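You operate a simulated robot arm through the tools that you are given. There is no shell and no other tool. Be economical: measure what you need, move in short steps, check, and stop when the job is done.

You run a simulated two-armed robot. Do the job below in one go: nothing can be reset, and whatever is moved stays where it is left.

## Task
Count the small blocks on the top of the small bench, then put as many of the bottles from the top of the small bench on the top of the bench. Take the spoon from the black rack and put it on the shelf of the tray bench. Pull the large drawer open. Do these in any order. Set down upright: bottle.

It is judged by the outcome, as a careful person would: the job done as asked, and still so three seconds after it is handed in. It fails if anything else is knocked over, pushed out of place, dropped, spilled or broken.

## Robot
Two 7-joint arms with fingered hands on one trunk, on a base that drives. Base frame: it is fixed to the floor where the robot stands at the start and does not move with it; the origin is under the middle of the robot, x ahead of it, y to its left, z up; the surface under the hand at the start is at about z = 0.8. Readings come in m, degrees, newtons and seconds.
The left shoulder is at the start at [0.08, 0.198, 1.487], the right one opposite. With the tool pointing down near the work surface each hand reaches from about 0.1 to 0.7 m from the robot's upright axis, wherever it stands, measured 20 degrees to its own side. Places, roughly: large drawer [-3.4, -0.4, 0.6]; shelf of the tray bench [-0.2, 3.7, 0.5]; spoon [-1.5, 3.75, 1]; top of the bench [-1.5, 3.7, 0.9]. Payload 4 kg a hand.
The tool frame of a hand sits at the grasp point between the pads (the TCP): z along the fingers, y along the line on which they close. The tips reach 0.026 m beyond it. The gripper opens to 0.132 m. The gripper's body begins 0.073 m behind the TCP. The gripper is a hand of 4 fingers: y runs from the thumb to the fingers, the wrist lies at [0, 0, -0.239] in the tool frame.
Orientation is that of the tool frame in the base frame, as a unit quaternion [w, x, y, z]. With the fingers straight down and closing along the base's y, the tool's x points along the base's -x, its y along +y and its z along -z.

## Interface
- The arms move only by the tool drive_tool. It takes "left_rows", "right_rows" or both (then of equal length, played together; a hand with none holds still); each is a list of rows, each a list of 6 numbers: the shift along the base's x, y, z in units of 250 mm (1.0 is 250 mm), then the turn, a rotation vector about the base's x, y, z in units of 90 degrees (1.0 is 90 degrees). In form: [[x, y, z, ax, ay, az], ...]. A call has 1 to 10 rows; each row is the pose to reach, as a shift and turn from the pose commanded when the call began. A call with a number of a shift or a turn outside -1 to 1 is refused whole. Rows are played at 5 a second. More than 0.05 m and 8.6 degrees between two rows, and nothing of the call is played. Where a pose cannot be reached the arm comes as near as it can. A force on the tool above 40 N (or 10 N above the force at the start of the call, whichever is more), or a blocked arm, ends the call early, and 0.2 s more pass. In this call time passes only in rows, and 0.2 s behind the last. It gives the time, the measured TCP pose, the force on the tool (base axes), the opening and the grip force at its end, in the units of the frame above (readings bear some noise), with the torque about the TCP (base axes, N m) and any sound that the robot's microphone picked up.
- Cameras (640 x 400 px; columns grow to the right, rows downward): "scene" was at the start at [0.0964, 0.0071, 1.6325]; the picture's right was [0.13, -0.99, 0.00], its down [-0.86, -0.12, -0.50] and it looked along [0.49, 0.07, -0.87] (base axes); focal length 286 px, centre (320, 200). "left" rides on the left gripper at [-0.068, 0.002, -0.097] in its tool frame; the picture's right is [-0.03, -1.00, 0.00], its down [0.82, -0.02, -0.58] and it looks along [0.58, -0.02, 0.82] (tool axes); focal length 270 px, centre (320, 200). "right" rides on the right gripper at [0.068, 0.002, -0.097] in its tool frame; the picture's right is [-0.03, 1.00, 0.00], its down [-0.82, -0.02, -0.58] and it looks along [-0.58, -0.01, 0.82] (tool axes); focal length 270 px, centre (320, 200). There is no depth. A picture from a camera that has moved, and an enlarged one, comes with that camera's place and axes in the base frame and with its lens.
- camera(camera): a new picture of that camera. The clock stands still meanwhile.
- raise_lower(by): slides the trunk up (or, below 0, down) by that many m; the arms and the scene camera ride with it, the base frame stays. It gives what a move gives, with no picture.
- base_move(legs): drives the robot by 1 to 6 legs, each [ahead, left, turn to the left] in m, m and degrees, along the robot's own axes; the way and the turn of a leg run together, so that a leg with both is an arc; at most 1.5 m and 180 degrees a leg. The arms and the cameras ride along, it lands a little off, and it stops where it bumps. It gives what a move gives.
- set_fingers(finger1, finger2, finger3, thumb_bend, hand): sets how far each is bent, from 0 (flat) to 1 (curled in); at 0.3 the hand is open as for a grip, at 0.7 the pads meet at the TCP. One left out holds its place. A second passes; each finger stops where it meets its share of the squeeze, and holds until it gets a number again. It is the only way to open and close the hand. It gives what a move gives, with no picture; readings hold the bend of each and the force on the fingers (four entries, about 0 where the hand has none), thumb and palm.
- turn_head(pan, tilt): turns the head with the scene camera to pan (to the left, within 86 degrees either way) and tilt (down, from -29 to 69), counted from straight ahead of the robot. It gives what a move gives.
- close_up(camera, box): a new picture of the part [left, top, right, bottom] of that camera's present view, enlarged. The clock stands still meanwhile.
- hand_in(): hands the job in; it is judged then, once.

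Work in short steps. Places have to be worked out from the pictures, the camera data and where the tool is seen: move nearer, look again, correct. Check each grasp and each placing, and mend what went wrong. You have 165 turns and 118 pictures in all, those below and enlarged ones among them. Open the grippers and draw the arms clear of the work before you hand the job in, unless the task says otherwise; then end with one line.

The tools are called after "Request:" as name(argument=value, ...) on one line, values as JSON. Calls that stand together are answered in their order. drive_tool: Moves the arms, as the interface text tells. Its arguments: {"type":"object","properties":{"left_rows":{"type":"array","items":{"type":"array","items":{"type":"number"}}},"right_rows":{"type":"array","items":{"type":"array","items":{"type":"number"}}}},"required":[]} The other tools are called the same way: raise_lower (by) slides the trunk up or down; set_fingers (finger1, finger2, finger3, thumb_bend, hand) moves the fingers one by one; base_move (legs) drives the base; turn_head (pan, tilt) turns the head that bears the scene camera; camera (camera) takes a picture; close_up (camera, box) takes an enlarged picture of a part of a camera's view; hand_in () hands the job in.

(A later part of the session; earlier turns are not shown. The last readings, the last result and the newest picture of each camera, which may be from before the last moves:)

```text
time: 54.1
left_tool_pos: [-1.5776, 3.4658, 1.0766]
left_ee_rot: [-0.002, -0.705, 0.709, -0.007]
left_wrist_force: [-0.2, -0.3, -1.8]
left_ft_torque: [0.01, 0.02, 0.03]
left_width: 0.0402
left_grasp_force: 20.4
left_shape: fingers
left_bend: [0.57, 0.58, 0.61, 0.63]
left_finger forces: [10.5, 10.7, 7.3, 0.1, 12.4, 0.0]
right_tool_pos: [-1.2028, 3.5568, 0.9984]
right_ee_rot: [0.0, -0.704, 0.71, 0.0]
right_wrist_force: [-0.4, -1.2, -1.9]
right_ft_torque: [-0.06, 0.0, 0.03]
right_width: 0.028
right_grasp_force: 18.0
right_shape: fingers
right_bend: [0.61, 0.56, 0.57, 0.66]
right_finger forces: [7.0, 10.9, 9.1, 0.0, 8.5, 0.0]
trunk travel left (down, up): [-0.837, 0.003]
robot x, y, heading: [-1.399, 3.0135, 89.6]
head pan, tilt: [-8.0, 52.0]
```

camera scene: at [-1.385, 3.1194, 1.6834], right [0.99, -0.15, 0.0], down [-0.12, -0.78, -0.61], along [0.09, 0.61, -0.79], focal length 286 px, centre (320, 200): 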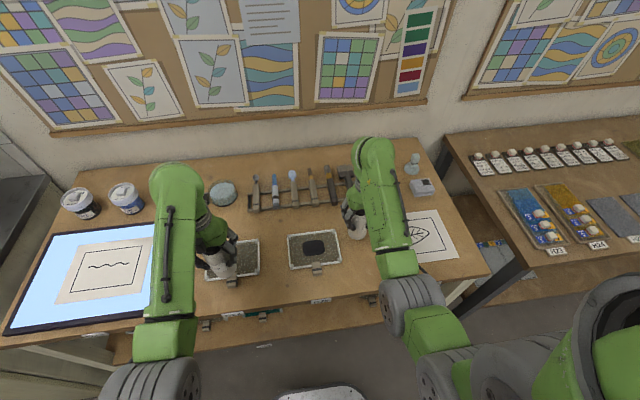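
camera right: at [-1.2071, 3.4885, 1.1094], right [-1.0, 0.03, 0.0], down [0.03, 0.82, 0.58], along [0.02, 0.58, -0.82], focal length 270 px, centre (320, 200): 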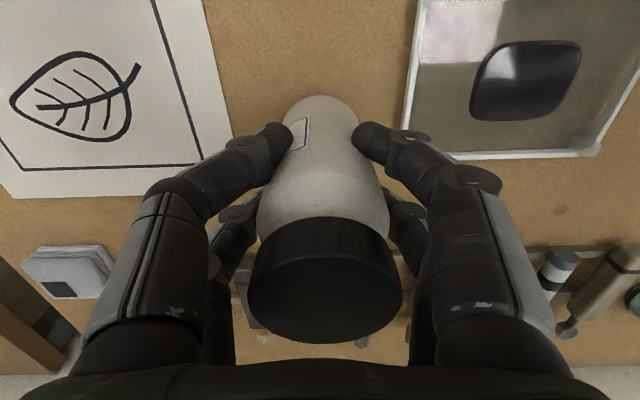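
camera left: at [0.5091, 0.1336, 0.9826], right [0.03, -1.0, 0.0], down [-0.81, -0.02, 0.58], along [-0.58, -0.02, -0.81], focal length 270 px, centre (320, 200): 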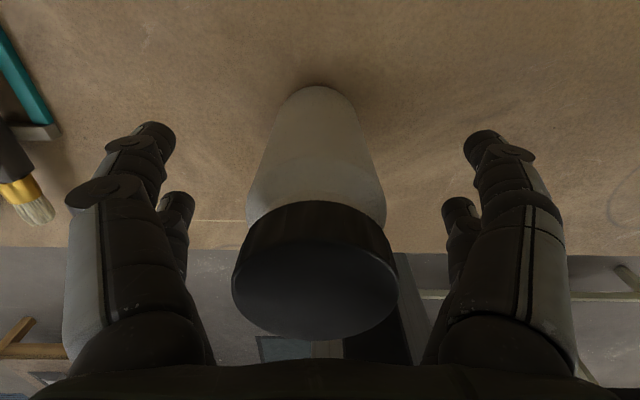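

No contact yet (z=0.998, force unchanged); I continue down in 3 mm steps.

Request:
drive_tool(right_rows=[[0, 0, -0.012, 0, 0, 0], [0, 0, -0.024, 0, 0, 0], [0, 0, -0.036, 0, 0, 0], [0, 0, -0.048, 0, 0, 0]])

```text
time: 55.1
left_tool_pos: [-1.5784, 3.4645, 1.0786]
left_ee_rot: [-0.001, -0.705, 0.709, -0.005]
left_wrist_force: [-1.0, 0.4, -2.1]
left_ft_torque: [-0.02, 0.0, 0.0]
left_width: 0.04
left_grasp_force: 20.5
left_shape: fingers
left_bend: [0.57, 0.58, 0.61, 0.63]
left_finger forces: [10.3, 10.7, 7.3, 0.0, 12.3, 0.0]
right_tool_pos: [-1.203, 3.5552, 0.9888]
right_ee_rot: [0.002, -0.704, 0.71, 0.002]
right_wrist_force: [0.7, 0.4, 10.2]
right_ft_torque: [0.09, 0.06, -0.03]
right_width: 0.0274
right_grasp_force: 19.7
right_shape: fingers
right_bend: [0.62, 0.56, 0.57, 0.66]
right_finger forces: [7.8, 11.3, 10.4, 0.1, 9.1, 0.0]
trunk travel left (down, up): [-0.837, 0.003]
robot x, y, heading: [-1.3947, 3.0144, 89.7]
head pan, tilt: [-8.0, 52.0]
```

Contact (10 N up) at TCP z=0.989, so the surface is at ~0.90. I release.

Request:
set_fingers(hand="right", finger1=0.3, finger2=0.3, finger3=0.3, thumb_bend=0.3)

Request:
camera(camera="right")

```text
time: 56.1
left_tool_pos: [-1.5781, 3.4662, 1.0757]
left_ee_rot: [-0.002, -0.705, 0.709, -0.005]
left_wrist_force: [0.3, 0.4, -0.9]
left_ft_torque: [0.01, 0.0, 0.02]
left_width: 0.0403
left_grasp_force: 20.6
left_shape: fingers
left_bend: [0.57, 0.58, 0.61, 0.63]
left_finger forces: [10.4, 10.7, 7.3, 0.0, 12.4, 0.0]
right_tool_pos: [-1.2039, 3.5548, 0.9838]
right_ee_rot: [-0.001, -0.704, 0.71, -0.001]
right_wrist_force: [-0.6, -0.4, 0.3]
right_ft_torque: [0.02, -0.02, -0.02]
right_width: 0.1325
right_grasp_force: 0.0
right_shape: fingers
right_bend: [0.3, 0.3, 0.3, 0.3]
right_finger forces: [0.0, 0.0, 0.1, 0.0, 0.1, 0.0]
trunk travel left (down, up): [-0.837, 0.003]
robot x, y, heading: [-1.3965, 3.0132, 89.5]
head pan, tilt: [-8.0, 52.0]
```

```text
91 pictures are left
camera right: at [-1.2062, 3.4873, 1.0822], right [-1.0, 0.03, 0.0], down [0.03, 0.82, 0.58], along [0.02, 0.58, -0.82], focal length 270 px, centre (320, 200)
```

right: 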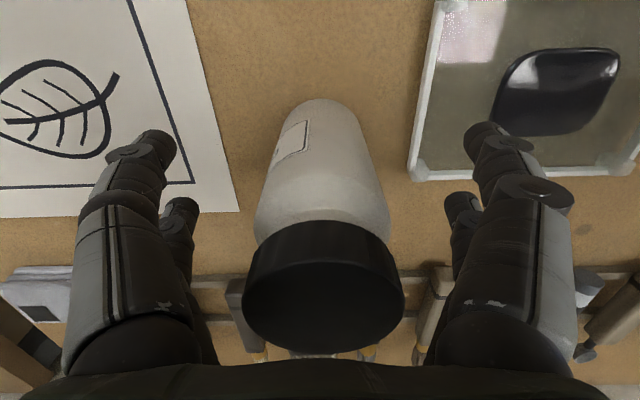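

The bottle stands upright. I lift the right hand straight up and draw it back; meanwhile pull the left hand back to y≈3.40.

Request:
drive_tool(right_rows=[[0, 0, 0.15, 0, 0, 0], [0, 0, 0.3, 0, 0, 0], [0, 0, 0.45, 0, 0, 0], [0, 0, 0.56, 0, 0, 0], [0, -0.15, 0.56, 0, 0, 0], [0.05, -0.3, 0.56, 0, 0, 0], [0.1, -0.45, 0.56, 0, 0, 0], [0.15, -0.6, 0.56, 0, 0, 0], [0.2, -0.75, 0.56, 0, 0, 0]], left_rows=[[0, -0.03, 0, 0, 0, 0], [0, -0.06, 0, 0, 0, 0], [0, -0.09, 0, 0, 0, 0], [0, -0.12, 0, 0, 0, 0], [0, -0.15, 0, 0, 0, 0], [0, -0.18, 0, 0, 0, 0], [0, -0.21, 0, 0, 0, 0], [0, -0.24, 0, 0, 0, 0], [0, -0.25, 0, 0, 0, 0]])

Request:
base_move(legs=[[0.0, -0.3, 0.5]])

Request:
camera(camera="left")

Request:
camera(camera="scene")

```text
time: 58.1
left_tool_pos: [-1.5795, 3.4006, 1.075]
left_ee_rot: [-0.001, -0.705, 0.709, -0.004]
left_wrist_force: [0.5, 0.4, -1.2]
left_ft_torque: [0.01, 0.02, -0.01]
left_width: 0.0402
left_grasp_force: 20.0
left_shape: fingers
left_bend: [0.57, 0.58, 0.61, 0.63]
left_finger forces: [10.4, 10.7, 7.3, 0.1, 12.4, 0.0]
right_tool_pos: [-1.1589, 3.3694, 1.1055]
right_ee_rot: [-0.011, 0.712, -0.702, -0.009]
right_wrist_force: [1.2, -0.7, -0.7]
right_ft_torque: [-0.03, 0.01, -0.02]
right_width: 0.1327
right_grasp_force: 0.1
right_shape: fingers
right_bend: [0.3, 0.3, 0.3, 0.3]
right_finger forces: [0.0, 0.0, 0.0, 0.1, 0.1, 0.0]
right hand out of reach, approached as far as the arm can: row 7, 8, 9
trunk travel left (down, up): [-0.837, 0.003]
robot x, y, heading: [-1.3935, 3.0168, 89.3]
head pan, tilt: [-8.0, 52.0]
```

```text
time: 60.1
left_tool_pos: [-1.292, 3.3994, 1.0752]
left_ee_rot: [-0.001, -0.707, 0.707, -0.006]
left_wrist_force: [-0.8, -1.2, -1.6]
left_ft_torque: [0.03, -0.04, 0.05]
left_width: 0.0397
left_grasp_force: 20.4
left_shape: fingers
left_bend: [0.57, 0.58, 0.61, 0.63]
left_finger forces: [10.5, 10.8, 7.3, 0.0, 12.4, 0.1]
right_tool_pos: [-0.8732, 3.3667, 1.1016]
right_ee_rot: [-0.006, 0.714, -0.7, -0.001]
right_wrist_force: [-0.1, -0.9, -0.8]
right_ft_torque: [0.01, -0.05, 0.0]
right_width: 0.1326
right_grasp_force: 0.0
right_shape: fingers
right_bend: [0.3, 0.3, 0.3, 0.3]
right_finger forces: [0.0, 0.0, 0.0, 0.0, 0.0, 0.0]
trunk travel left (down, up): [-0.837, 0.003]
robot x, y, heading: [-1.1087, 3.0153, 89.8]
head pan, tilt: [-8.0, 52.0]
```

```text
90 pictures are left
camera left: at [-1.2938, 3.4682, 1.1717], right [1.0, 0.03, 0.01], down [0.02, -0.81, 0.59], along [0.02, -0.59, -0.81], focal length 270 px, centre (320, 200)
```

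left: 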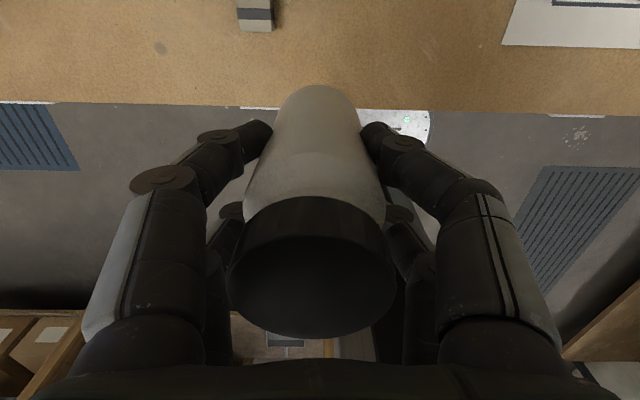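

```text
89 pictures are left
camera scene: at [-1.0992, 3.1156, 1.6837], right [0.99, -0.14, 0.0], down [-0.11, -0.78, -0.62], along [0.09, 0.61, -0.79], focal length 286 px, centre (320, 200)
```

scene: 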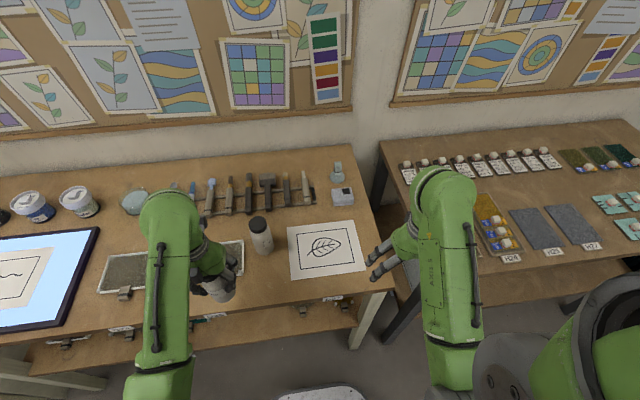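

The front edge is actually at y≈3.388, so I place the second bottle at (-1.205, 3.447), 5 cm clear of the first. I move over and descend to just above.

Request:
drive_tool(left_rows=[[0.12, 0.06, 0, 0, 0, 0], [0.24, 0.13, 0, 0, 0, 0], [0.345, 0.19, 0, 0, 0, 0], [0.345, 0.19, -0.1, 0, 0, 0], [0.345, 0.19, -0.2, 0, 0, 0], [0.345, 0.19, -0.29, 0, 0, 0]])

Request:
camera(camera="left")

Request:
camera(camera="scene")

```text
time: 61.5
left_tool_pos: [-1.2032, 3.4485, 1.0026]
left_ee_rot: [0.003, 0.707, -0.707, 0.005]
left_wrist_force: [0.1, 0.8, -0.8]
left_ft_torque: [-0.01, -0.01, 0.01]
left_width: 0.0399
left_grasp_force: 20.4
left_shape: fingers
left_bend: [0.57, 0.58, 0.61, 0.63]
left_finger forces: [10.6, 10.9, 7.5, 0.1, 12.6, 0.0]
right_tool_pos: [-0.8717, 3.3677, 1.1016]
right_ee_rot: [-0.004, 0.715, -0.699, -0.002]
right_wrist_force: [-0.8, -0.6, 0.0]
right_ft_torque: [-0.02, 0.0, -0.01]
right_width: 0.1325
right_grasp_force: 0.0
right_shape: fingers
right_bend: [0.3, 0.3, 0.3, 0.3]
right_finger forces: [0.0, 0.1, 0.0, 0.0, 0.1, 0.0]
trunk travel left (down, up): [-0.837, 0.003]
robot x, y, heading: [-1.1055, 3.0126, 89.7]
head pan, tilt: [-8.0, 52.0]
```

```text
88 pictures are left
camera left: at [-1.2052, 3.5167, 1.0982], right [1.0, 0.03, 0.0], down [0.02, -0.81, 0.59], along [0.02, -0.59, -0.81], focal length 270 px, centre (320, 200)
```

left: 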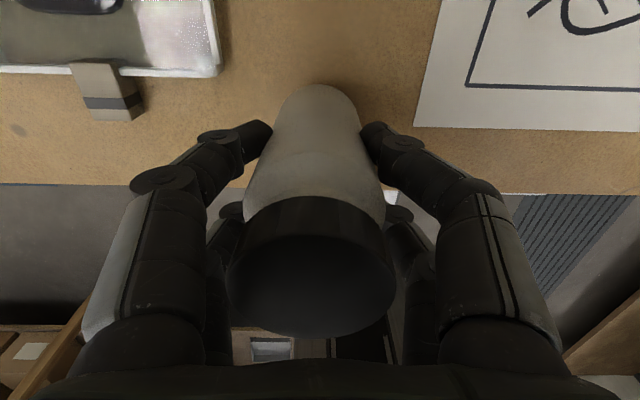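

```text
87 pictures are left
camera scene: at [-1.0948, 3.1165, 1.6835], right [0.99, -0.14, 0.0], down [-0.11, -0.78, -0.62], along [0.09, 0.61, -0.79], focal length 286 px, centre (320, 200)
```

scene: 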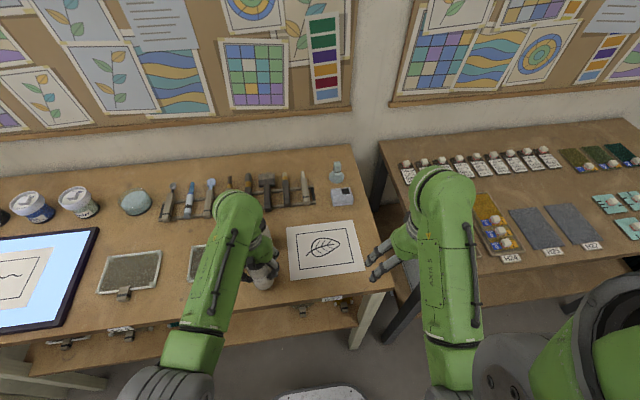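

Clear of both neighbours and the edge; I lower in small steps to contact.

Request:
drive_tool(left_rows=[[0, 0, -0.018, 0, 0, 0], [0, 0, -0.034, 0, 0, 0], [0, 0, -0.046, 0, 0, 0], [0, 0, -0.058, 0, 0, 0], [0, 0, -0.07, 0, 0, 0]])

```text
time: 62.7
left_tool_pos: [-1.204, 3.4476, 0.9868]
left_ee_rot: [0.002, 0.708, -0.706, 0.004]
left_wrist_force: [0.6, -0.1, 0.5]
left_ft_torque: [-0.02, 0.05, 0.02]
left_width: 0.0398
left_grasp_force: 20.6
left_shape: fingers
left_bend: [0.57, 0.58, 0.61, 0.63]
left_finger forces: [10.4, 10.9, 7.8, 0.0, 12.7, 0.0]
right_tool_pos: [-0.8716, 3.3656, 1.1017]
right_ee_rot: [-0.003, 0.715, -0.699, -0.003]
right_wrist_force: [-1.2, -0.3, -0.2]
right_ft_torque: [0.0, -0.01, 0.0]
right_width: 0.1324
right_grasp_force: 0.2
right_shape: fingers
right_bend: [0.3, 0.3, 0.3, 0.3]
right_finger forces: [0.0, 0.0, 0.0, 0.0, 0.0, 0.0]
trunk travel left (down, up): [-0.837, 0.003]
robot x, y, heading: [-1.1074, 3.0124, 89.7]
head pan, tilt: [-8.0, 52.0]
```

First touch appears (force went from -1.8 to +0.5 N); one more small step, then release.

Request:
drive_tool(left_rows=[[0, 0, -0.008, 0, 0, 0]])

Request:
set_fingers(hand="left", finger1=0.3, finger2=0.3, finger3=0.3, thumb_bend=0.3)

Request:
drive_tool(left_rows=[[0, 0, 0.12, 0, 0, 0], [0, 0, 0.25, 0, 0, 0], [0, 0, 0.38, 0, 0, 0], [0, 0, 0.46, 0, 0, 0]])

Request:
camera(camera="left")

```text
time: 63.1
left_tool_pos: [-1.2024, 3.447, 0.9867]
left_ee_rot: [0.0, 0.708, -0.707, 0.004]
left_wrist_force: [-1.1, 1.6, 9.7]
left_ft_torque: [0.06, 0.17, 0.03]
left_width: 0.0396
left_grasp_force: 22.6
left_shape: fingers
left_bend: [0.57, 0.58, 0.61, 0.63]
left_finger forces: [11.3, 11.7, 7.7, 0.0, 13.3, 0.0]
right_tool_pos: [-0.871, 3.3647, 1.1025]
right_ee_rot: [-0.003, 0.715, -0.699, -0.003]
right_wrist_force: [0.0, 0.1, -0.1]
right_ft_torque: [-0.01, -0.01, 0.03]
right_width: 0.1326
right_grasp_force: 0.2
right_shape: fingers
right_bend: [0.3, 0.3, 0.3, 0.3]
right_finger forces: [0.2, 0.0, 0.0, 0.0, 0.0, 0.0]
trunk travel left (down, up): [-0.837, 0.003]
robot x, y, heading: [-1.1027, 3.0144, 89.7]
head pan, tilt: [-8.0, 52.0]
```

```text
time: 64.1
left_tool_pos: [-1.2035, 3.4476, 0.9837]
left_ee_rot: [0.002, 0.707, -0.707, 0.005]
left_wrist_force: [0.7, -0.2, -0.2]
left_ft_torque: [0.0, -0.05, -0.01]
left_width: 0.1325
left_grasp_force: 0.0
left_shape: fingers
left_bend: [0.3, 0.3, 0.3, 0.3]
left_finger forces: [0.0, 0.0, 0.0, 0.0, 0.1, 0.1]
right_tool_pos: [-0.8703, 3.3666, 1.1015]
right_ee_rot: [-0.004, 0.715, -0.699, -0.003]
right_wrist_force: [0.0, 0.5, 0.0]
right_ft_torque: [-0.03, -0.02, -0.02]
right_width: 0.1326
right_grasp_force: 0.0
right_shape: fingers
right_bend: [0.3, 0.3, 0.3, 0.3]
right_finger forces: [0.0, 0.1, 0.0, 0.0, 0.1, 0.1]
trunk travel left (down, up): [-0.837, 0.003]
robot x, y, heading: [-1.1071, 3.0134, 89.8]
head pan, tilt: [-8.0, 52.0]
```

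```text
time: 65.1
left_tool_pos: [-1.2015, 3.4468, 1.0982]
left_ee_rot: [0.002, 0.707, -0.707, 0.004]
left_wrist_force: [-0.2, 0.4, 0.5]
left_ft_torque: [0.0, 0.01, -0.03]
left_width: 0.1326
left_grasp_force: 0.0
left_shape: fingers
left_bend: [0.3, 0.3, 0.3, 0.3]
left_finger forces: [0.0, 0.1, 0.0, 0.0, 0.0, 0.0]
right_tool_pos: [-0.8718, 3.3675, 1.1018]
right_ee_rot: [-0.003, 0.715, -0.699, -0.001]
right_wrist_force: [-0.3, -0.1, 0.1]
right_ft_torque: [0.01, -0.02, 0.01]
right_width: 0.1329
right_grasp_force: 0.1
right_shape: fingers
right_bend: [0.3, 0.3, 0.3, 0.3]
right_finger forces: [0.1, 0.0, 0.0, 0.1, 0.1, 0.0]
trunk travel left (down, up): [-0.837, 0.003]
robot x, y, heading: [-1.1048, 3.0137, 89.9]
head pan, tilt: [-8.0, 52.0]
```

```text
86 pictures are left
camera left: at [-1.2039, 3.5148, 1.1945], right [1.0, 0.03, 0.0], down [0.02, -0.81, 0.59], along [0.02, -0.58, -0.81], focal length 270 px, centre (320, 200)
```

left: 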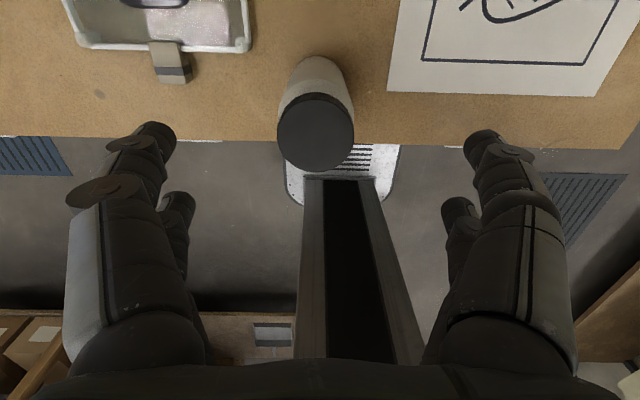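

Both bottles stand. I back off, shift left in front of the rack and look for the spoon.

Request:
base_move(legs=[[-0.25, 0, 0], [0, 0.33, 0]])

Request:
turn_head(pan=0, tilt=45)

Request:
camera(camera="scene")

```text
time: 68.7
left_tool_pos: [-1.5306, 3.1996, 1.0983]
left_ee_rot: [0.002, 0.707, -0.707, 0.003]
left_wrist_force: [0.2, 0.2, -0.7]
left_ft_torque: [-0.02, 0.02, -0.01]
left_width: 0.1325
left_grasp_force: 0.0
left_shape: fingers
left_bend: [0.3, 0.3, 0.3, 0.3]
left_finger forces: [0.1, 0.1, 0.0, 0.0, 0.1, 0.0]
right_tool_pos: [-1.1979, 3.1202, 1.1008]
right_ee_rot: [-0.003, 0.715, -0.699, -0.004]
right_wrist_force: [-0.3, 0.6, 1.0]
right_ft_torque: [0.0, 0.03, 0.03]
right_width: 0.1329
right_grasp_force: 0.0
right_shape: fingers
right_bend: [0.3, 0.3, 0.3, 0.3]
right_finger forces: [0.1, 0.0, 0.0, 0.0, 0.1, 0.1]
trunk travel left (down, up): [-0.837, 0.003]
robot x, y, heading: [-1.4345, 2.765, 89.8]
head pan, tilt: [-8.0, 52.0]
```

```text
time: 69.4
left_tool_pos: [-1.5315, 3.1995, 1.0987]
left_ee_rot: [-0.002, -0.707, 0.707, -0.004]
left_wrist_force: [0.0, 0.3, -0.7]
left_ft_torque: [0.02, 0.03, -0.03]
left_width: 0.1326
left_grasp_force: 0.1
left_shape: fingers
left_bend: [0.3, 0.3, 0.3, 0.3]
left_finger forces: [0.0, 0.1, 0.0, 0.0, 0.1, 0.0]
right_tool_pos: [-1.1987, 3.1199, 1.1019]
right_ee_rot: [-0.003, 0.716, -0.698, -0.004]
right_wrist_force: [-0.5, 0.1, 0.6]
right_ft_torque: [-0.03, 0.01, 0.01]
right_width: 0.1326
right_grasp_force: 0.2
right_shape: fingers
right_bend: [0.3, 0.3, 0.3, 0.3]
right_finger forces: [0.0, 0.0, 0.0, 0.0, 0.0, 0.0]
trunk travel left (down, up): [-0.837, 0.003]
robot x, y, heading: [-1.4369, 2.7647, 89.7]
head pan, tilt: [0.0, 45.0]
```

```text
85 pictures are left
camera scene: at [-1.4331, 2.8752, 1.693], right [1.0, 0.0, 0.0], down [0.0, -0.71, -0.71], along [0.0, 0.71, -0.71], focal length 286 px, centre (320, 200)
```

scene: 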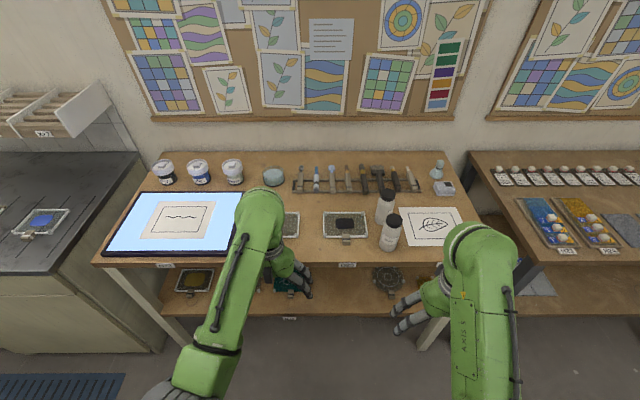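

Request:
close_up(camera="scene", box=[280, 150, 440, 250])

Request:
close_up(camera="scene", box=[285, 155, 365, 205])

```text
4.00 times, centred on (360, 200) of scene
camera zoom: at [-1.4331, 2.8752, 1.693], right [1.0, 0.0, 0.0], down [0.0, -0.71, -0.71], along [0.0, 0.71, -0.71], focal length 1142 px, centre (160, 200)
```

zoom: 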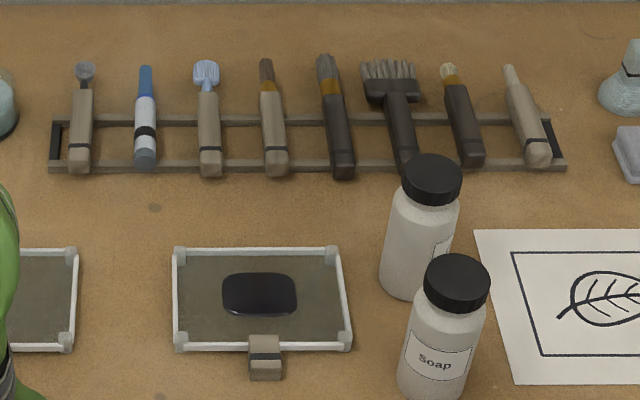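

```text
8.00 times, centred on (325, 180) of scene
camera zoom: at [-1.4331, 2.8752, 1.693], right [1.0, 0.0, 0.0], down [0.0, -0.71, -0.71], along [0.0, 0.71, -0.71], focal length 2285 px, centre (280, 360)
```

zoom: 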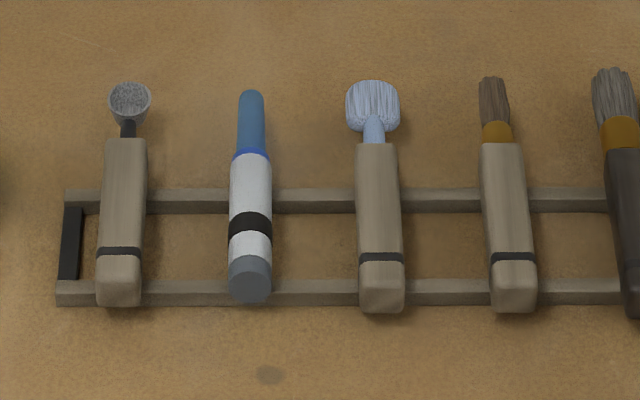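

The leftmost tool on the rack (gray bowl end), at about x=-1.51, y 3.67–3.82, fits the given spoon place. I move closer so the left hand can look at it.

Request:
base_move(legs=[[0, -0.13, 0], [0.29, 0, 0.3]])

Request:
drive_tool(left_rows=[[-0.1, 0.1, 0, 0, 0, 0], [-0.2, 0.2, 0, 0, 0, 0], [-0.3, 0.3, 0, 0, 0, 0], [-0.4, 0.4, 0, 0, 0, 0]])

Request:
camera(camera="left")

Request:
turn_head(pan=15, tilt=52)

Request:
camera(camera="scene")

```text
time: 72.3
left_tool_pos: [-1.4051, 3.4885, 1.0995]
left_ee_rot: [0.001, 0.71, -0.704, 0.004]
left_wrist_force: [-0.6, -0.3, -0.4]
left_ft_torque: [0.02, 0.04, 0.01]
left_width: 0.1325
left_grasp_force: 0.0
left_shape: fingers
left_bend: [0.3, 0.3, 0.3, 0.3]
left_finger forces: [0.0, 0.1, 0.0, 0.0, 0.0, 0.1]
right_tool_pos: [-1.0737, 3.4124, 1.1028]
right_ee_rot: [-0.005, 0.719, -0.695, -0.004]
right_wrist_force: [-1.2, 0.0, -0.5]
right_ft_torque: [-0.01, 0.0, -0.04]
right_width: 0.1326
right_grasp_force: 0.0
right_shape: fingers
right_bend: [0.3, 0.3, 0.3, 0.3]
right_finger forces: [0.0, 0.1, 0.0, 0.0, 0.1, 0.0]
trunk travel left (down, up): [-0.837, 0.003]
robot x, y, heading: [-1.304, 3.0613, 90.3]
head pan, tilt: [0.0, 45.0]
```

```text
time: 73.3
left_tool_pos: [-1.5062, 3.5948, 1.0968]
left_ee_rot: [0.003, 0.71, -0.704, 0.005]
left_wrist_force: [0.1, -0.3, 0.0]
left_ft_torque: [0.01, -0.02, 0.02]
left_width: 0.1327
left_grasp_force: 0.1
left_shape: fingers
left_bend: [0.3, 0.3, 0.3, 0.3]
left_finger forces: [0.0, 0.0, 0.0, 0.0, 0.0, 0.1]
right_tool_pos: [-1.0745, 3.4177, 1.1009]
right_ee_rot: [-0.003, 0.719, -0.695, -0.002]
right_wrist_force: [0.2, 0.2, 0.4]
right_ft_torque: [0.02, 0.02, -0.02]
right_width: 0.1328
right_grasp_force: 0.0
right_shape: fingers
right_bend: [0.3, 0.3, 0.3, 0.3]
right_finger forces: [0.0, 0.0, 0.1, 0.0, 0.0, 0.1]
trunk travel left (down, up): [-0.837, 0.003]
robot x, y, heading: [-1.3038, 3.057, 90.4]
head pan, tilt: [0.0, 45.0]
```

```text
82 pictures are left
camera left: at [-1.5091, 3.6635, 1.1925], right [1.0, 0.03, 0.0], down [0.03, -0.81, 0.59], along [0.02, -0.59, -0.81], focal length 270 px, centre (320, 200)
```

left: 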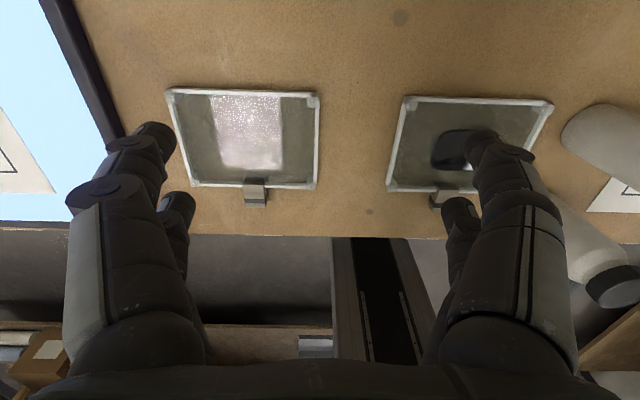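

```text
time: 74.1
left_tool_pos: [-1.5055, 3.5933, 1.0972]
left_ee_rot: [0.002, 0.711, -0.704, 0.005]
left_wrist_force: [-0.4, 0.2, 0.4]
left_ft_torque: [0.02, 0.0, -0.03]
left_width: 0.133
left_grasp_force: 0.0
left_shape: fingers
left_bend: [0.3, 0.3, 0.3, 0.3]
left_finger forces: [0.1, 0.1, 0.0, 0.0, 0.1, 0.0]
right_tool_pos: [-1.0752, 3.4154, 1.1016]
right_ee_rot: [-0.004, 0.719, -0.695, -0.002]
right_wrist_force: [0.4, -0.6, 0.2]
right_ft_torque: [0.0, 0.0, 0.01]
right_width: 0.1326
right_grasp_force: 0.1
right_shape: fingers
right_bend: [0.3, 0.3, 0.3, 0.3]
right_finger forces: [0.1, 0.0, 0.0, 0.0, 0.1, 0.0]
trunk travel left (down, up): [-0.837, 0.003]
robot x, y, heading: [-1.3034, 3.0613, 90.5]
head pan, tilt: [15.0, 52.0]
```

```text
81 pictures are left
camera scene: at [-1.3258, 3.1604, 1.6835], right [0.96, 0.26, 0.0], down [0.21, -0.76, -0.62], along [-0.16, 0.59, -0.79], focal length 286 px, centre (320, 200)
```

scene: 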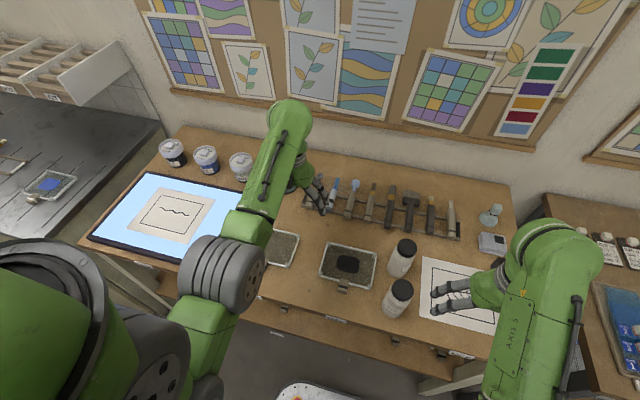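

The left camera looks back towards me, so it will see the spoon once the hand is above it. I move over (-1.51, 3.72) at z≈1.04 and look.

Request:
drive_tool(left_rows=[[0, 0.13, 0, 0, 0, 0], [-0.01, 0.26, -0.05, 0, 0, 0], [-0.01, 0.38, -0.1, 0, 0, 0], [-0.01, 0.52, -0.2, 0, 0, 0]])

Request:
camera(camera="left")

```text
time: 75.1
left_tool_pos: [-1.5076, 3.7256, 1.0461]
left_ee_rot: [0.003, 0.71, -0.704, 0.005]
left_wrist_force: [-0.5, -0.5, -0.6]
left_ft_torque: [0.01, 0.01, 0.01]
left_width: 0.1324
left_grasp_force: 0.0
left_shape: fingers
left_bend: [0.3, 0.3, 0.3, 0.3]
left_finger forces: [0.1, 0.0, 0.0, 0.0, 0.0, 0.0]
right_tool_pos: [-1.0735, 3.4154, 1.1016]
right_ee_rot: [-0.005, 0.719, -0.695, -0.002]
right_wrist_force: [-0.5, -0.5, 0.5]
right_ft_torque: [-0.02, -0.01, -0.01]
right_width: 0.1326
right_grasp_force: 0.1
right_shape: fingers
right_bend: [0.3, 0.3, 0.3, 0.3]
right_finger forces: [0.1, 0.0, 0.0, 0.0, 0.0, 0.0]
trunk travel left (down, up): [-0.837, 0.003]
robot x, y, heading: [-1.3061, 3.0605, 90.3]
head pan, tilt: [15.0, 52.0]
```

```text
80 pictures are left
camera left: at [-1.5105, 3.7931, 1.1417], right [1.0, 0.03, 0.0], down [0.03, -0.81, 0.59], along [0.02, -0.59, -0.81], focal length 270 px, centre (320, 200)
```

left: 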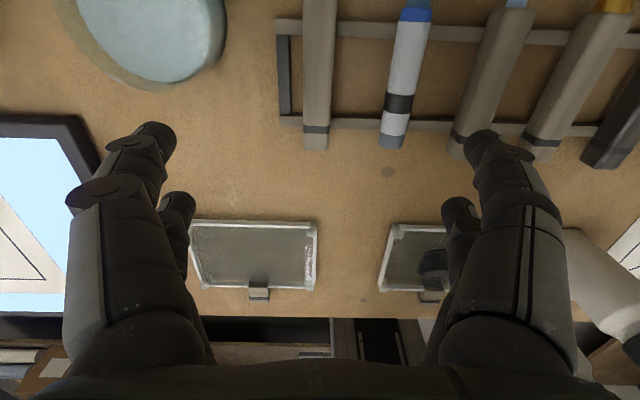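

Rails sit low (~z 0.91, at y≈3.707 and 3.777); the handle (x≈-1.509, z 0.915–0.935) lies 6 cm from the pen. I preshape the left fingers to a narrower opening before going down.

Request:
set_fingers(hand="left", finger1=0.52, finger2=0.52, finger3=0.52, thumb_bend=0.52)

Request:
drive_tool(left_rows=[[-0.006, 0.06, -0.1, 0, 0, 0], [-0.006, 0.066, -0.2, 0, 0, 0]])

Request:
camera(camera="left")

```text
time: 76.1
left_tool_pos: [-1.5079, 3.723, 1.0466]
left_ee_rot: [0.002, 0.711, -0.703, 0.004]
left_wrist_force: [-0.3, -0.1, -0.2]
left_ft_torque: [0.05, -0.02, -0.02]
left_width: 0.0596
left_grasp_force: 0.0
left_shape: fingers
left_bend: [0.52, 0.52, 0.52, 0.52]
left_finger forces: [0.1, 0.0, 0.1, 0.0, 0.0, 0.0]
right_tool_pos: [-1.0744, 3.415, 1.1019]
right_ee_rot: [-0.005, 0.719, -0.695, -0.003]
right_wrist_force: [0.1, 0.2, 1.5]
right_ft_torque: [0.02, 0.0, -0.01]
right_width: 0.1324
right_grasp_force: 0.1
right_shape: fingers
right_bend: [0.3, 0.3, 0.3, 0.3]
right_finger forces: [0.0, 0.0, 0.0, 0.1, 0.1, 0.0]
trunk travel left (down, up): [-0.837, 0.003]
robot x, y, heading: [-1.306, 3.0587, 90.5]
head pan, tilt: [15.0, 52.0]
```

```text
time: 76.7
left_tool_pos: [-1.5109, 3.7393, 0.9974]
left_ee_rot: [0.002, 0.711, -0.704, 0.005]
left_wrist_force: [0.3, -1.0, 1.1]
left_ft_torque: [0.01, 0.04, -0.01]
left_width: 0.0601
left_grasp_force: 0.1
left_shape: fingers
left_bend: [0.52, 0.52, 0.52, 0.52]
left_finger forces: [0.0, 0.1, 0.0, 0.0, 0.0, 0.0]
right_tool_pos: [-1.0751, 3.4167, 1.1017]
right_ee_rot: [-0.004, 0.718, -0.696, -0.002]
right_wrist_force: [0.4, 0.1, -0.4]
right_ft_torque: [-0.01, 0.03, 0.0]
right_width: 0.1327
right_grasp_force: 0.1
right_shape: fingers
right_bend: [0.3, 0.3, 0.3, 0.3]
right_finger forces: [0.0, 0.1, 0.0, 0.0, 0.0, 0.0]
trunk travel left (down, up): [-0.837, 0.003]
robot x, y, heading: [-1.306, 3.0596, 90.4]
head pan, tilt: [15.0, 52.0]
```

```text
79 pictures are left
camera left: at [-1.513, 3.8071, 1.093], right [1.0, 0.03, 0.0], down [0.03, -0.81, 0.59], along [0.02, -0.59, -0.81], focal length 270 px, centre (320, 200)
```

left: 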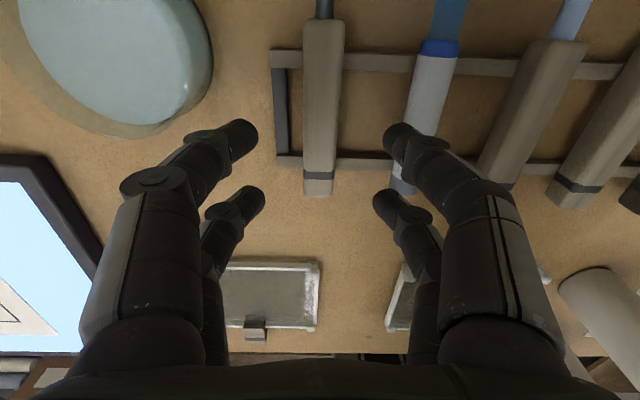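

Finger tips (y≈3.718/3.756) fit between the rails and straddle the handle evenly. I shift 5 mm forward and descend to z≈0.940.

Request:
drive_tool(left_rows=[[0, 0.02, -0.08, 0, 0, 0], [0, 0.02, -0.15, 0, 0, 0], [0, 0.02, -0.2, 0, 0, 0], [0, 0.02, -0.23, 0, 0, 0]])

Request:
camera(camera="left")

```text
time: 77.7
left_tool_pos: [-1.5108, 3.7353, 0.9459]
left_ee_rot: [0.002, 0.71, -0.704, 0.004]
left_wrist_force: [-0.2, -1.0, 0.5]
left_ft_torque: [0.02, 0.02, 0.0]
left_width: 0.0594
left_grasp_force: 0.1
left_shape: fingers
left_bend: [0.52, 0.52, 0.52, 0.52]
left_finger forces: [0.0, 0.0, 0.0, 0.1, 0.0, 0.0]
left hand out of reach, approached as far as the arm can: row 2, 3, 4
right_tool_pos: [-1.0738, 3.4143, 1.1014]
right_ee_rot: [-0.005, 0.718, -0.696, -0.004]
right_wrist_force: [0.1, 0.7, 0.3]
right_ft_torque: [0.03, -0.01, 0.0]
right_width: 0.1327
right_grasp_force: 0.0
right_shape: fingers
right_bend: [0.3, 0.3, 0.3, 0.3]
right_finger forces: [0.0, 0.1, 0.0, 0.0, 0.0, 0.0]
trunk travel left (down, up): [-0.837, 0.003]
robot x, y, heading: [-1.3049, 3.0582, 90.5]
head pan, tilt: [15.0, 52.0]
```

```text
78 pictures are left
camera left: at [-1.5145, 3.803, 1.0415], right [1.0, 0.04, 0.0], down [0.03, -0.81, 0.58], along [0.02, -0.58, -0.81], focal length 270 px, centre (320, 200)
```

left: 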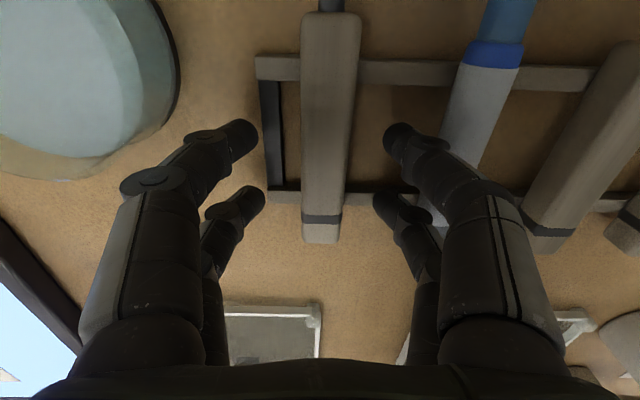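

The arm is at its reach limit. I raise the hand, move the right hand aside, and lower the trunk 5 cm to gain reach.

Request:
drive_tool(left_rows=[[0, 0, 0.1, 0, 0, 0], [0, 0, 0.2, 0, 0, 0], [0, 0, 0.25, 0, 0, 0], [0, 0, 0.28, 0, 0, 0]], right_rows=[[0.1, -0.05, 0.0, 0, 0, 0], [0.2, -0.1, 0.0, 0, 0, 0], [0.3, -0.2, 0.0, 0, 0, 0], [0.4, -0.3, 0.0, 0, 0, 0]])

Request:
raise_lower(by=-0.06)

Request:
camera(camera="left")

```text
time: 78.3
left_tool_pos: [-1.5119, 3.7351, 0.998]
left_ee_rot: [0.002, 0.71, -0.704, 0.005]
left_wrist_force: [-1.1, -0.1, 0.9]
left_ft_torque: [0.01, -0.01, 0.01]
left_width: 0.0594
left_grasp_force: 0.1
left_shape: fingers
left_bend: [0.52, 0.52, 0.52, 0.52]
left_finger forces: [0.0, 0.0, 0.0, 0.1, 0.1, 0.1]
left hand out of reach, approached as far as the arm can: row 3
right_tool_pos: [-1.0758, 3.4074, 1.1111]
right_ee_rot: [-0.014, 0.785, -0.619, -0.01]
right_wrist_force: [0.4, 0.3, -0.5]
right_ft_torque: [-0.02, 0.03, -0.04]
right_width: 0.1324
right_grasp_force: 0.1
right_shape: fingers
right_bend: [0.3, 0.3, 0.3, 0.3]
right_finger forces: [0.0, 0.0, 0.1, 0.0, 0.1, 0.1]
trunk travel left (down, up): [-0.837, 0.003]
robot x, y, heading: [-1.3053, 3.0609, 90.3]
head pan, tilt: [15.0, 52.0]
stopped in row 3 (right hand): the arm was blocked; the commanded pose is now the measured one
```

```text
time: 79.3
left_tool_pos: [-1.5116, 3.7379, 0.9366]
left_ee_rot: [0.001, 0.71, -0.704, 0.004]
left_wrist_force: [0.4, 4.3, 11.6]
left_ft_torque: [-0.16, -0.43, 0.19]
left_width: 0.0597
left_grasp_force: 4.7
left_shape: fingers
left_bend: [0.52, 0.52, 0.54, 0.52]
left_finger forces: [0.0, 0.3, 9.1, 0.0, 0.0, 0.0]
right_tool_pos: [-1.0756, 3.4091, 1.0488]
right_ee_rot: [-0.014, 0.785, -0.619, -0.009]
right_wrist_force: [-0.1, -0.5, 0.3]
right_ft_torque: [0.01, 0.0, 0.0]
right_width: 0.1322
right_grasp_force: 0.1
right_shape: fingers
right_bend: [0.3, 0.3, 0.3, 0.3]
right_finger forces: [0.0, 0.0, 0.0, 0.0, 0.1, 0.0]
trunk travel left (down, up): [-0.777, 0.063]
robot x, y, heading: [-1.304, 3.0594, 90.2]
head pan, tilt: [15.0, 52.0]
```

```text
77 pictures are left
camera left: at [-1.5142, 3.8064, 1.032], right [1.0, 0.03, 0.0], down [0.03, -0.81, 0.58], along [0.02, -0.58, -0.81], focal length 270 px, centre (320, 200)
```

left: 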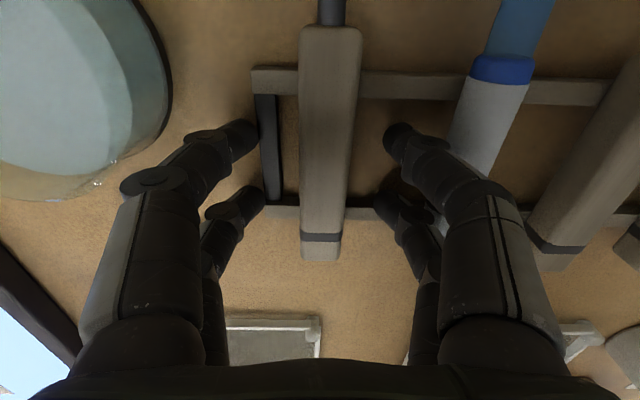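

Finger 3 touched the front rail (9 N). I raise 1 cm, shift 6 mm forward, then close.

Request:
drive_tool(left_rows=[[0, 0, 0.04, 0, 0, 0], [0, 0.024, 0.04, 0, 0, 0], [0, 0.024, 0.032, 0, 0, 0]])

Request:
set_fingers(hand="left", finger1=0.75, finger2=0.75, finger3=0.75, thumb_bend=0.75)

Request:
camera(camera="left")

```text
time: 80.1
left_tool_pos: [-1.5128, 3.7424, 0.9418]
left_ee_rot: [0.002, 0.71, -0.704, 0.004]
left_wrist_force: [-0.1, 0.2, 0.5]
left_ft_torque: [0.01, 0.02, 0.01]
left_width: 0.0596
left_grasp_force: 0.1
left_shape: fingers
left_bend: [0.52, 0.52, 0.52, 0.52]
left_finger forces: [0.0, 0.0, 0.1, 0.0, 0.0, 0.0]
right_tool_pos: [-1.077, 3.4093, 1.0487]
right_ee_rot: [-0.015, 0.785, -0.619, -0.01]
right_wrist_force: [0.8, 1.6, 0.2]
right_ft_torque: [0.0, 0.0, -0.01]
right_width: 0.1325
right_grasp_force: 0.0
right_shape: fingers
right_bend: [0.3, 0.3, 0.3, 0.3]
right_finger forces: [0.1, 0.1, 0.0, 0.0, 0.1, 0.0]
trunk travel left (down, up): [-0.777, 0.063]
robot x, y, heading: [-1.3045, 3.0577, 90.4]
head pan, tilt: [15.0, 52.0]
```

```text
time: 81.1
left_tool_pos: [-1.5131, 3.7431, 0.9423]
left_ee_rot: [0.003, 0.711, -0.704, 0.005]
left_wrist_force: [0.5, -0.1, -0.2]
left_ft_torque: [-0.01, -0.01, -0.01]
left_width: 0.0174
left_grasp_force: 19.2
left_shape: fingers
left_bend: [0.67, 0.69, 0.71, 0.68]
left_finger forces: [9.6, 9.9, 8.5, 0.0, 10.7, 0.1]
right_tool_pos: [-1.0758, 3.4096, 1.0488]
right_ee_rot: [-0.014, 0.785, -0.619, -0.009]
right_wrist_force: [0.3, 0.0, 0.0]
right_ft_torque: [0.01, -0.02, 0.01]
right_width: 0.1326
right_grasp_force: 0.1
right_shape: fingers
right_bend: [0.3, 0.3, 0.3, 0.3]
right_finger forces: [0.1, 0.2, 0.0, 0.0, 0.0, 0.1]
trunk travel left (down, up): [-0.777, 0.063]
robot x, y, heading: [-1.3043, 3.0615, 90.2]
head pan, tilt: [15.0, 52.0]
```

```text
76 pictures are left
camera left: at [-1.515, 3.8109, 1.0387], right [1.0, 0.03, 0.0], down [0.03, -0.81, 0.59], along [0.02, -0.59, -0.81], focal length 270 px, centre (320, 200)
```

left: 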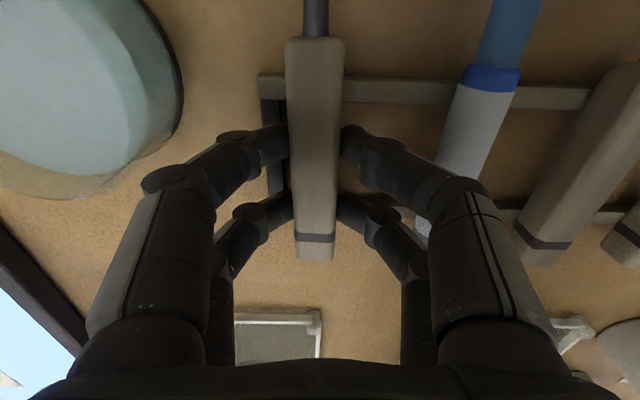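

Handle is held by thumb and all fingers. I lift straight up and check.

Request:
drive_tool(left_rows=[[0, 0, 0.06, 0, 0, 0], [0, 0, 0.15, 0, 0, 0], [0, 0, 0.25, 0, 0, 0], [0, 0, 0.35, 0, 0, 0], [0, 0, 0.45, 0, 0, 0]])

Request:
camera(camera="left")

Request:
camera(camera="scene")

```text
time: 82.3
left_tool_pos: [-1.5125, 3.7612, 1.0539]
left_ee_rot: [0.003, 0.71, -0.704, 0.005]
left_wrist_force: [-0.2, -1.0, -1.1]
left_ft_torque: [-0.04, 0.0, -0.02]
left_width: 0.0176
left_grasp_force: 19.5
left_shape: fingers
left_bend: [0.67, 0.69, 0.71, 0.68]
left_finger forces: [9.6, 9.9, 8.6, 0.0, 10.7, 0.0]
left hand out of reach, approached as far as the arm can: row 2, 3, 4, 5
right_tool_pos: [-1.0765, 3.4079, 1.0486]
right_ee_rot: [-0.013, 0.785, -0.619, -0.008]
right_wrist_force: [-0.3, 0.0, 0.2]
right_ft_torque: [0.0, -0.05, 0.01]
right_width: 0.1328
right_grasp_force: 0.1
right_shape: fingers
right_bend: [0.3, 0.3, 0.3, 0.3]
right_finger forces: [0.1, 0.1, 0.0, 0.1, 0.0, 0.0]
trunk travel left (down, up): [-0.777, 0.063]
robot x, y, heading: [-1.311, 3.061, 90.3]
head pan, tilt: [15.0, 52.0]
```

```text
75 pictures are left
camera left: at [-1.5146, 3.8292, 1.1487], right [1.0, 0.03, 0.0], down [0.03, -0.81, 0.59], along [0.02, -0.59, -0.81], focal length 270 px, centre (320, 200)
```

left: 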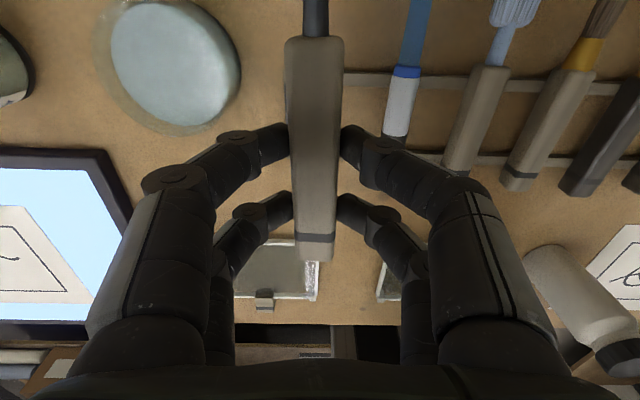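

```text
74 pictures are left
camera scene: at [-1.3251, 3.1592, 1.6236], right [0.96, 0.26, 0.0], down [0.21, -0.76, -0.62], along [-0.16, 0.59, -0.79], focal length 286 px, centre (320, 200)
```

scene: 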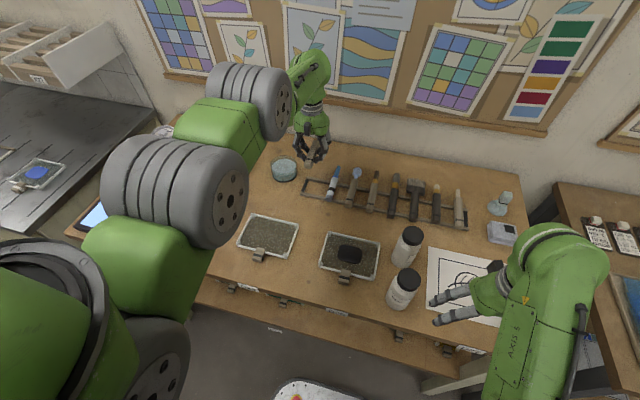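

Request:
close_up(camera="scene", box=[270, 110, 430, 210])

Request:
close_up(camera="left", box=[260, 0, 640, 150])

```text
4.00 times, centred on (350, 160) of scene
camera zoom: at [-1.3251, 3.1592, 1.6236], right [0.96, 0.26, 0.0], down [0.21, -0.76, -0.62], along [-0.16, 0.59, -0.79], focal length 1142 px, centre (200, 360)
```

zoom: 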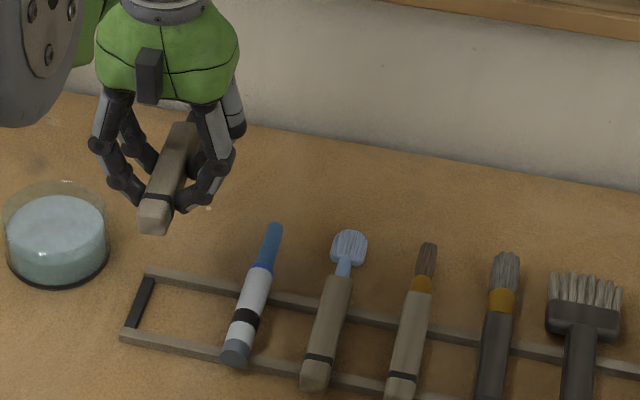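

```text
1.68 times, centred on (450, 75) of left
camera zoom: at [-1.5146, 3.8292, 1.1487], right [1.0, 0.03, 0.0], down [0.03, -0.81, 0.59], along [0.02, -0.59, -0.81], focal length 455 px, centre (101, 410)
```

zoom: 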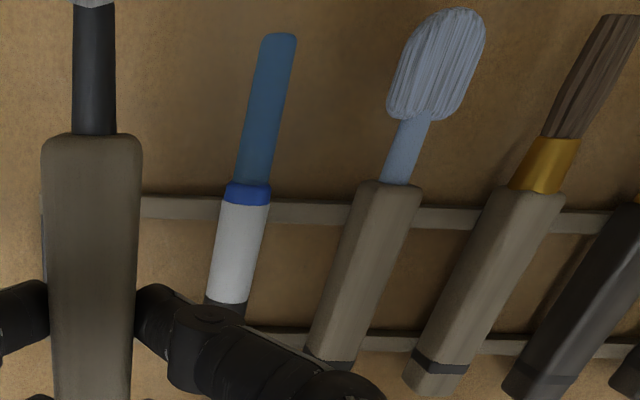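

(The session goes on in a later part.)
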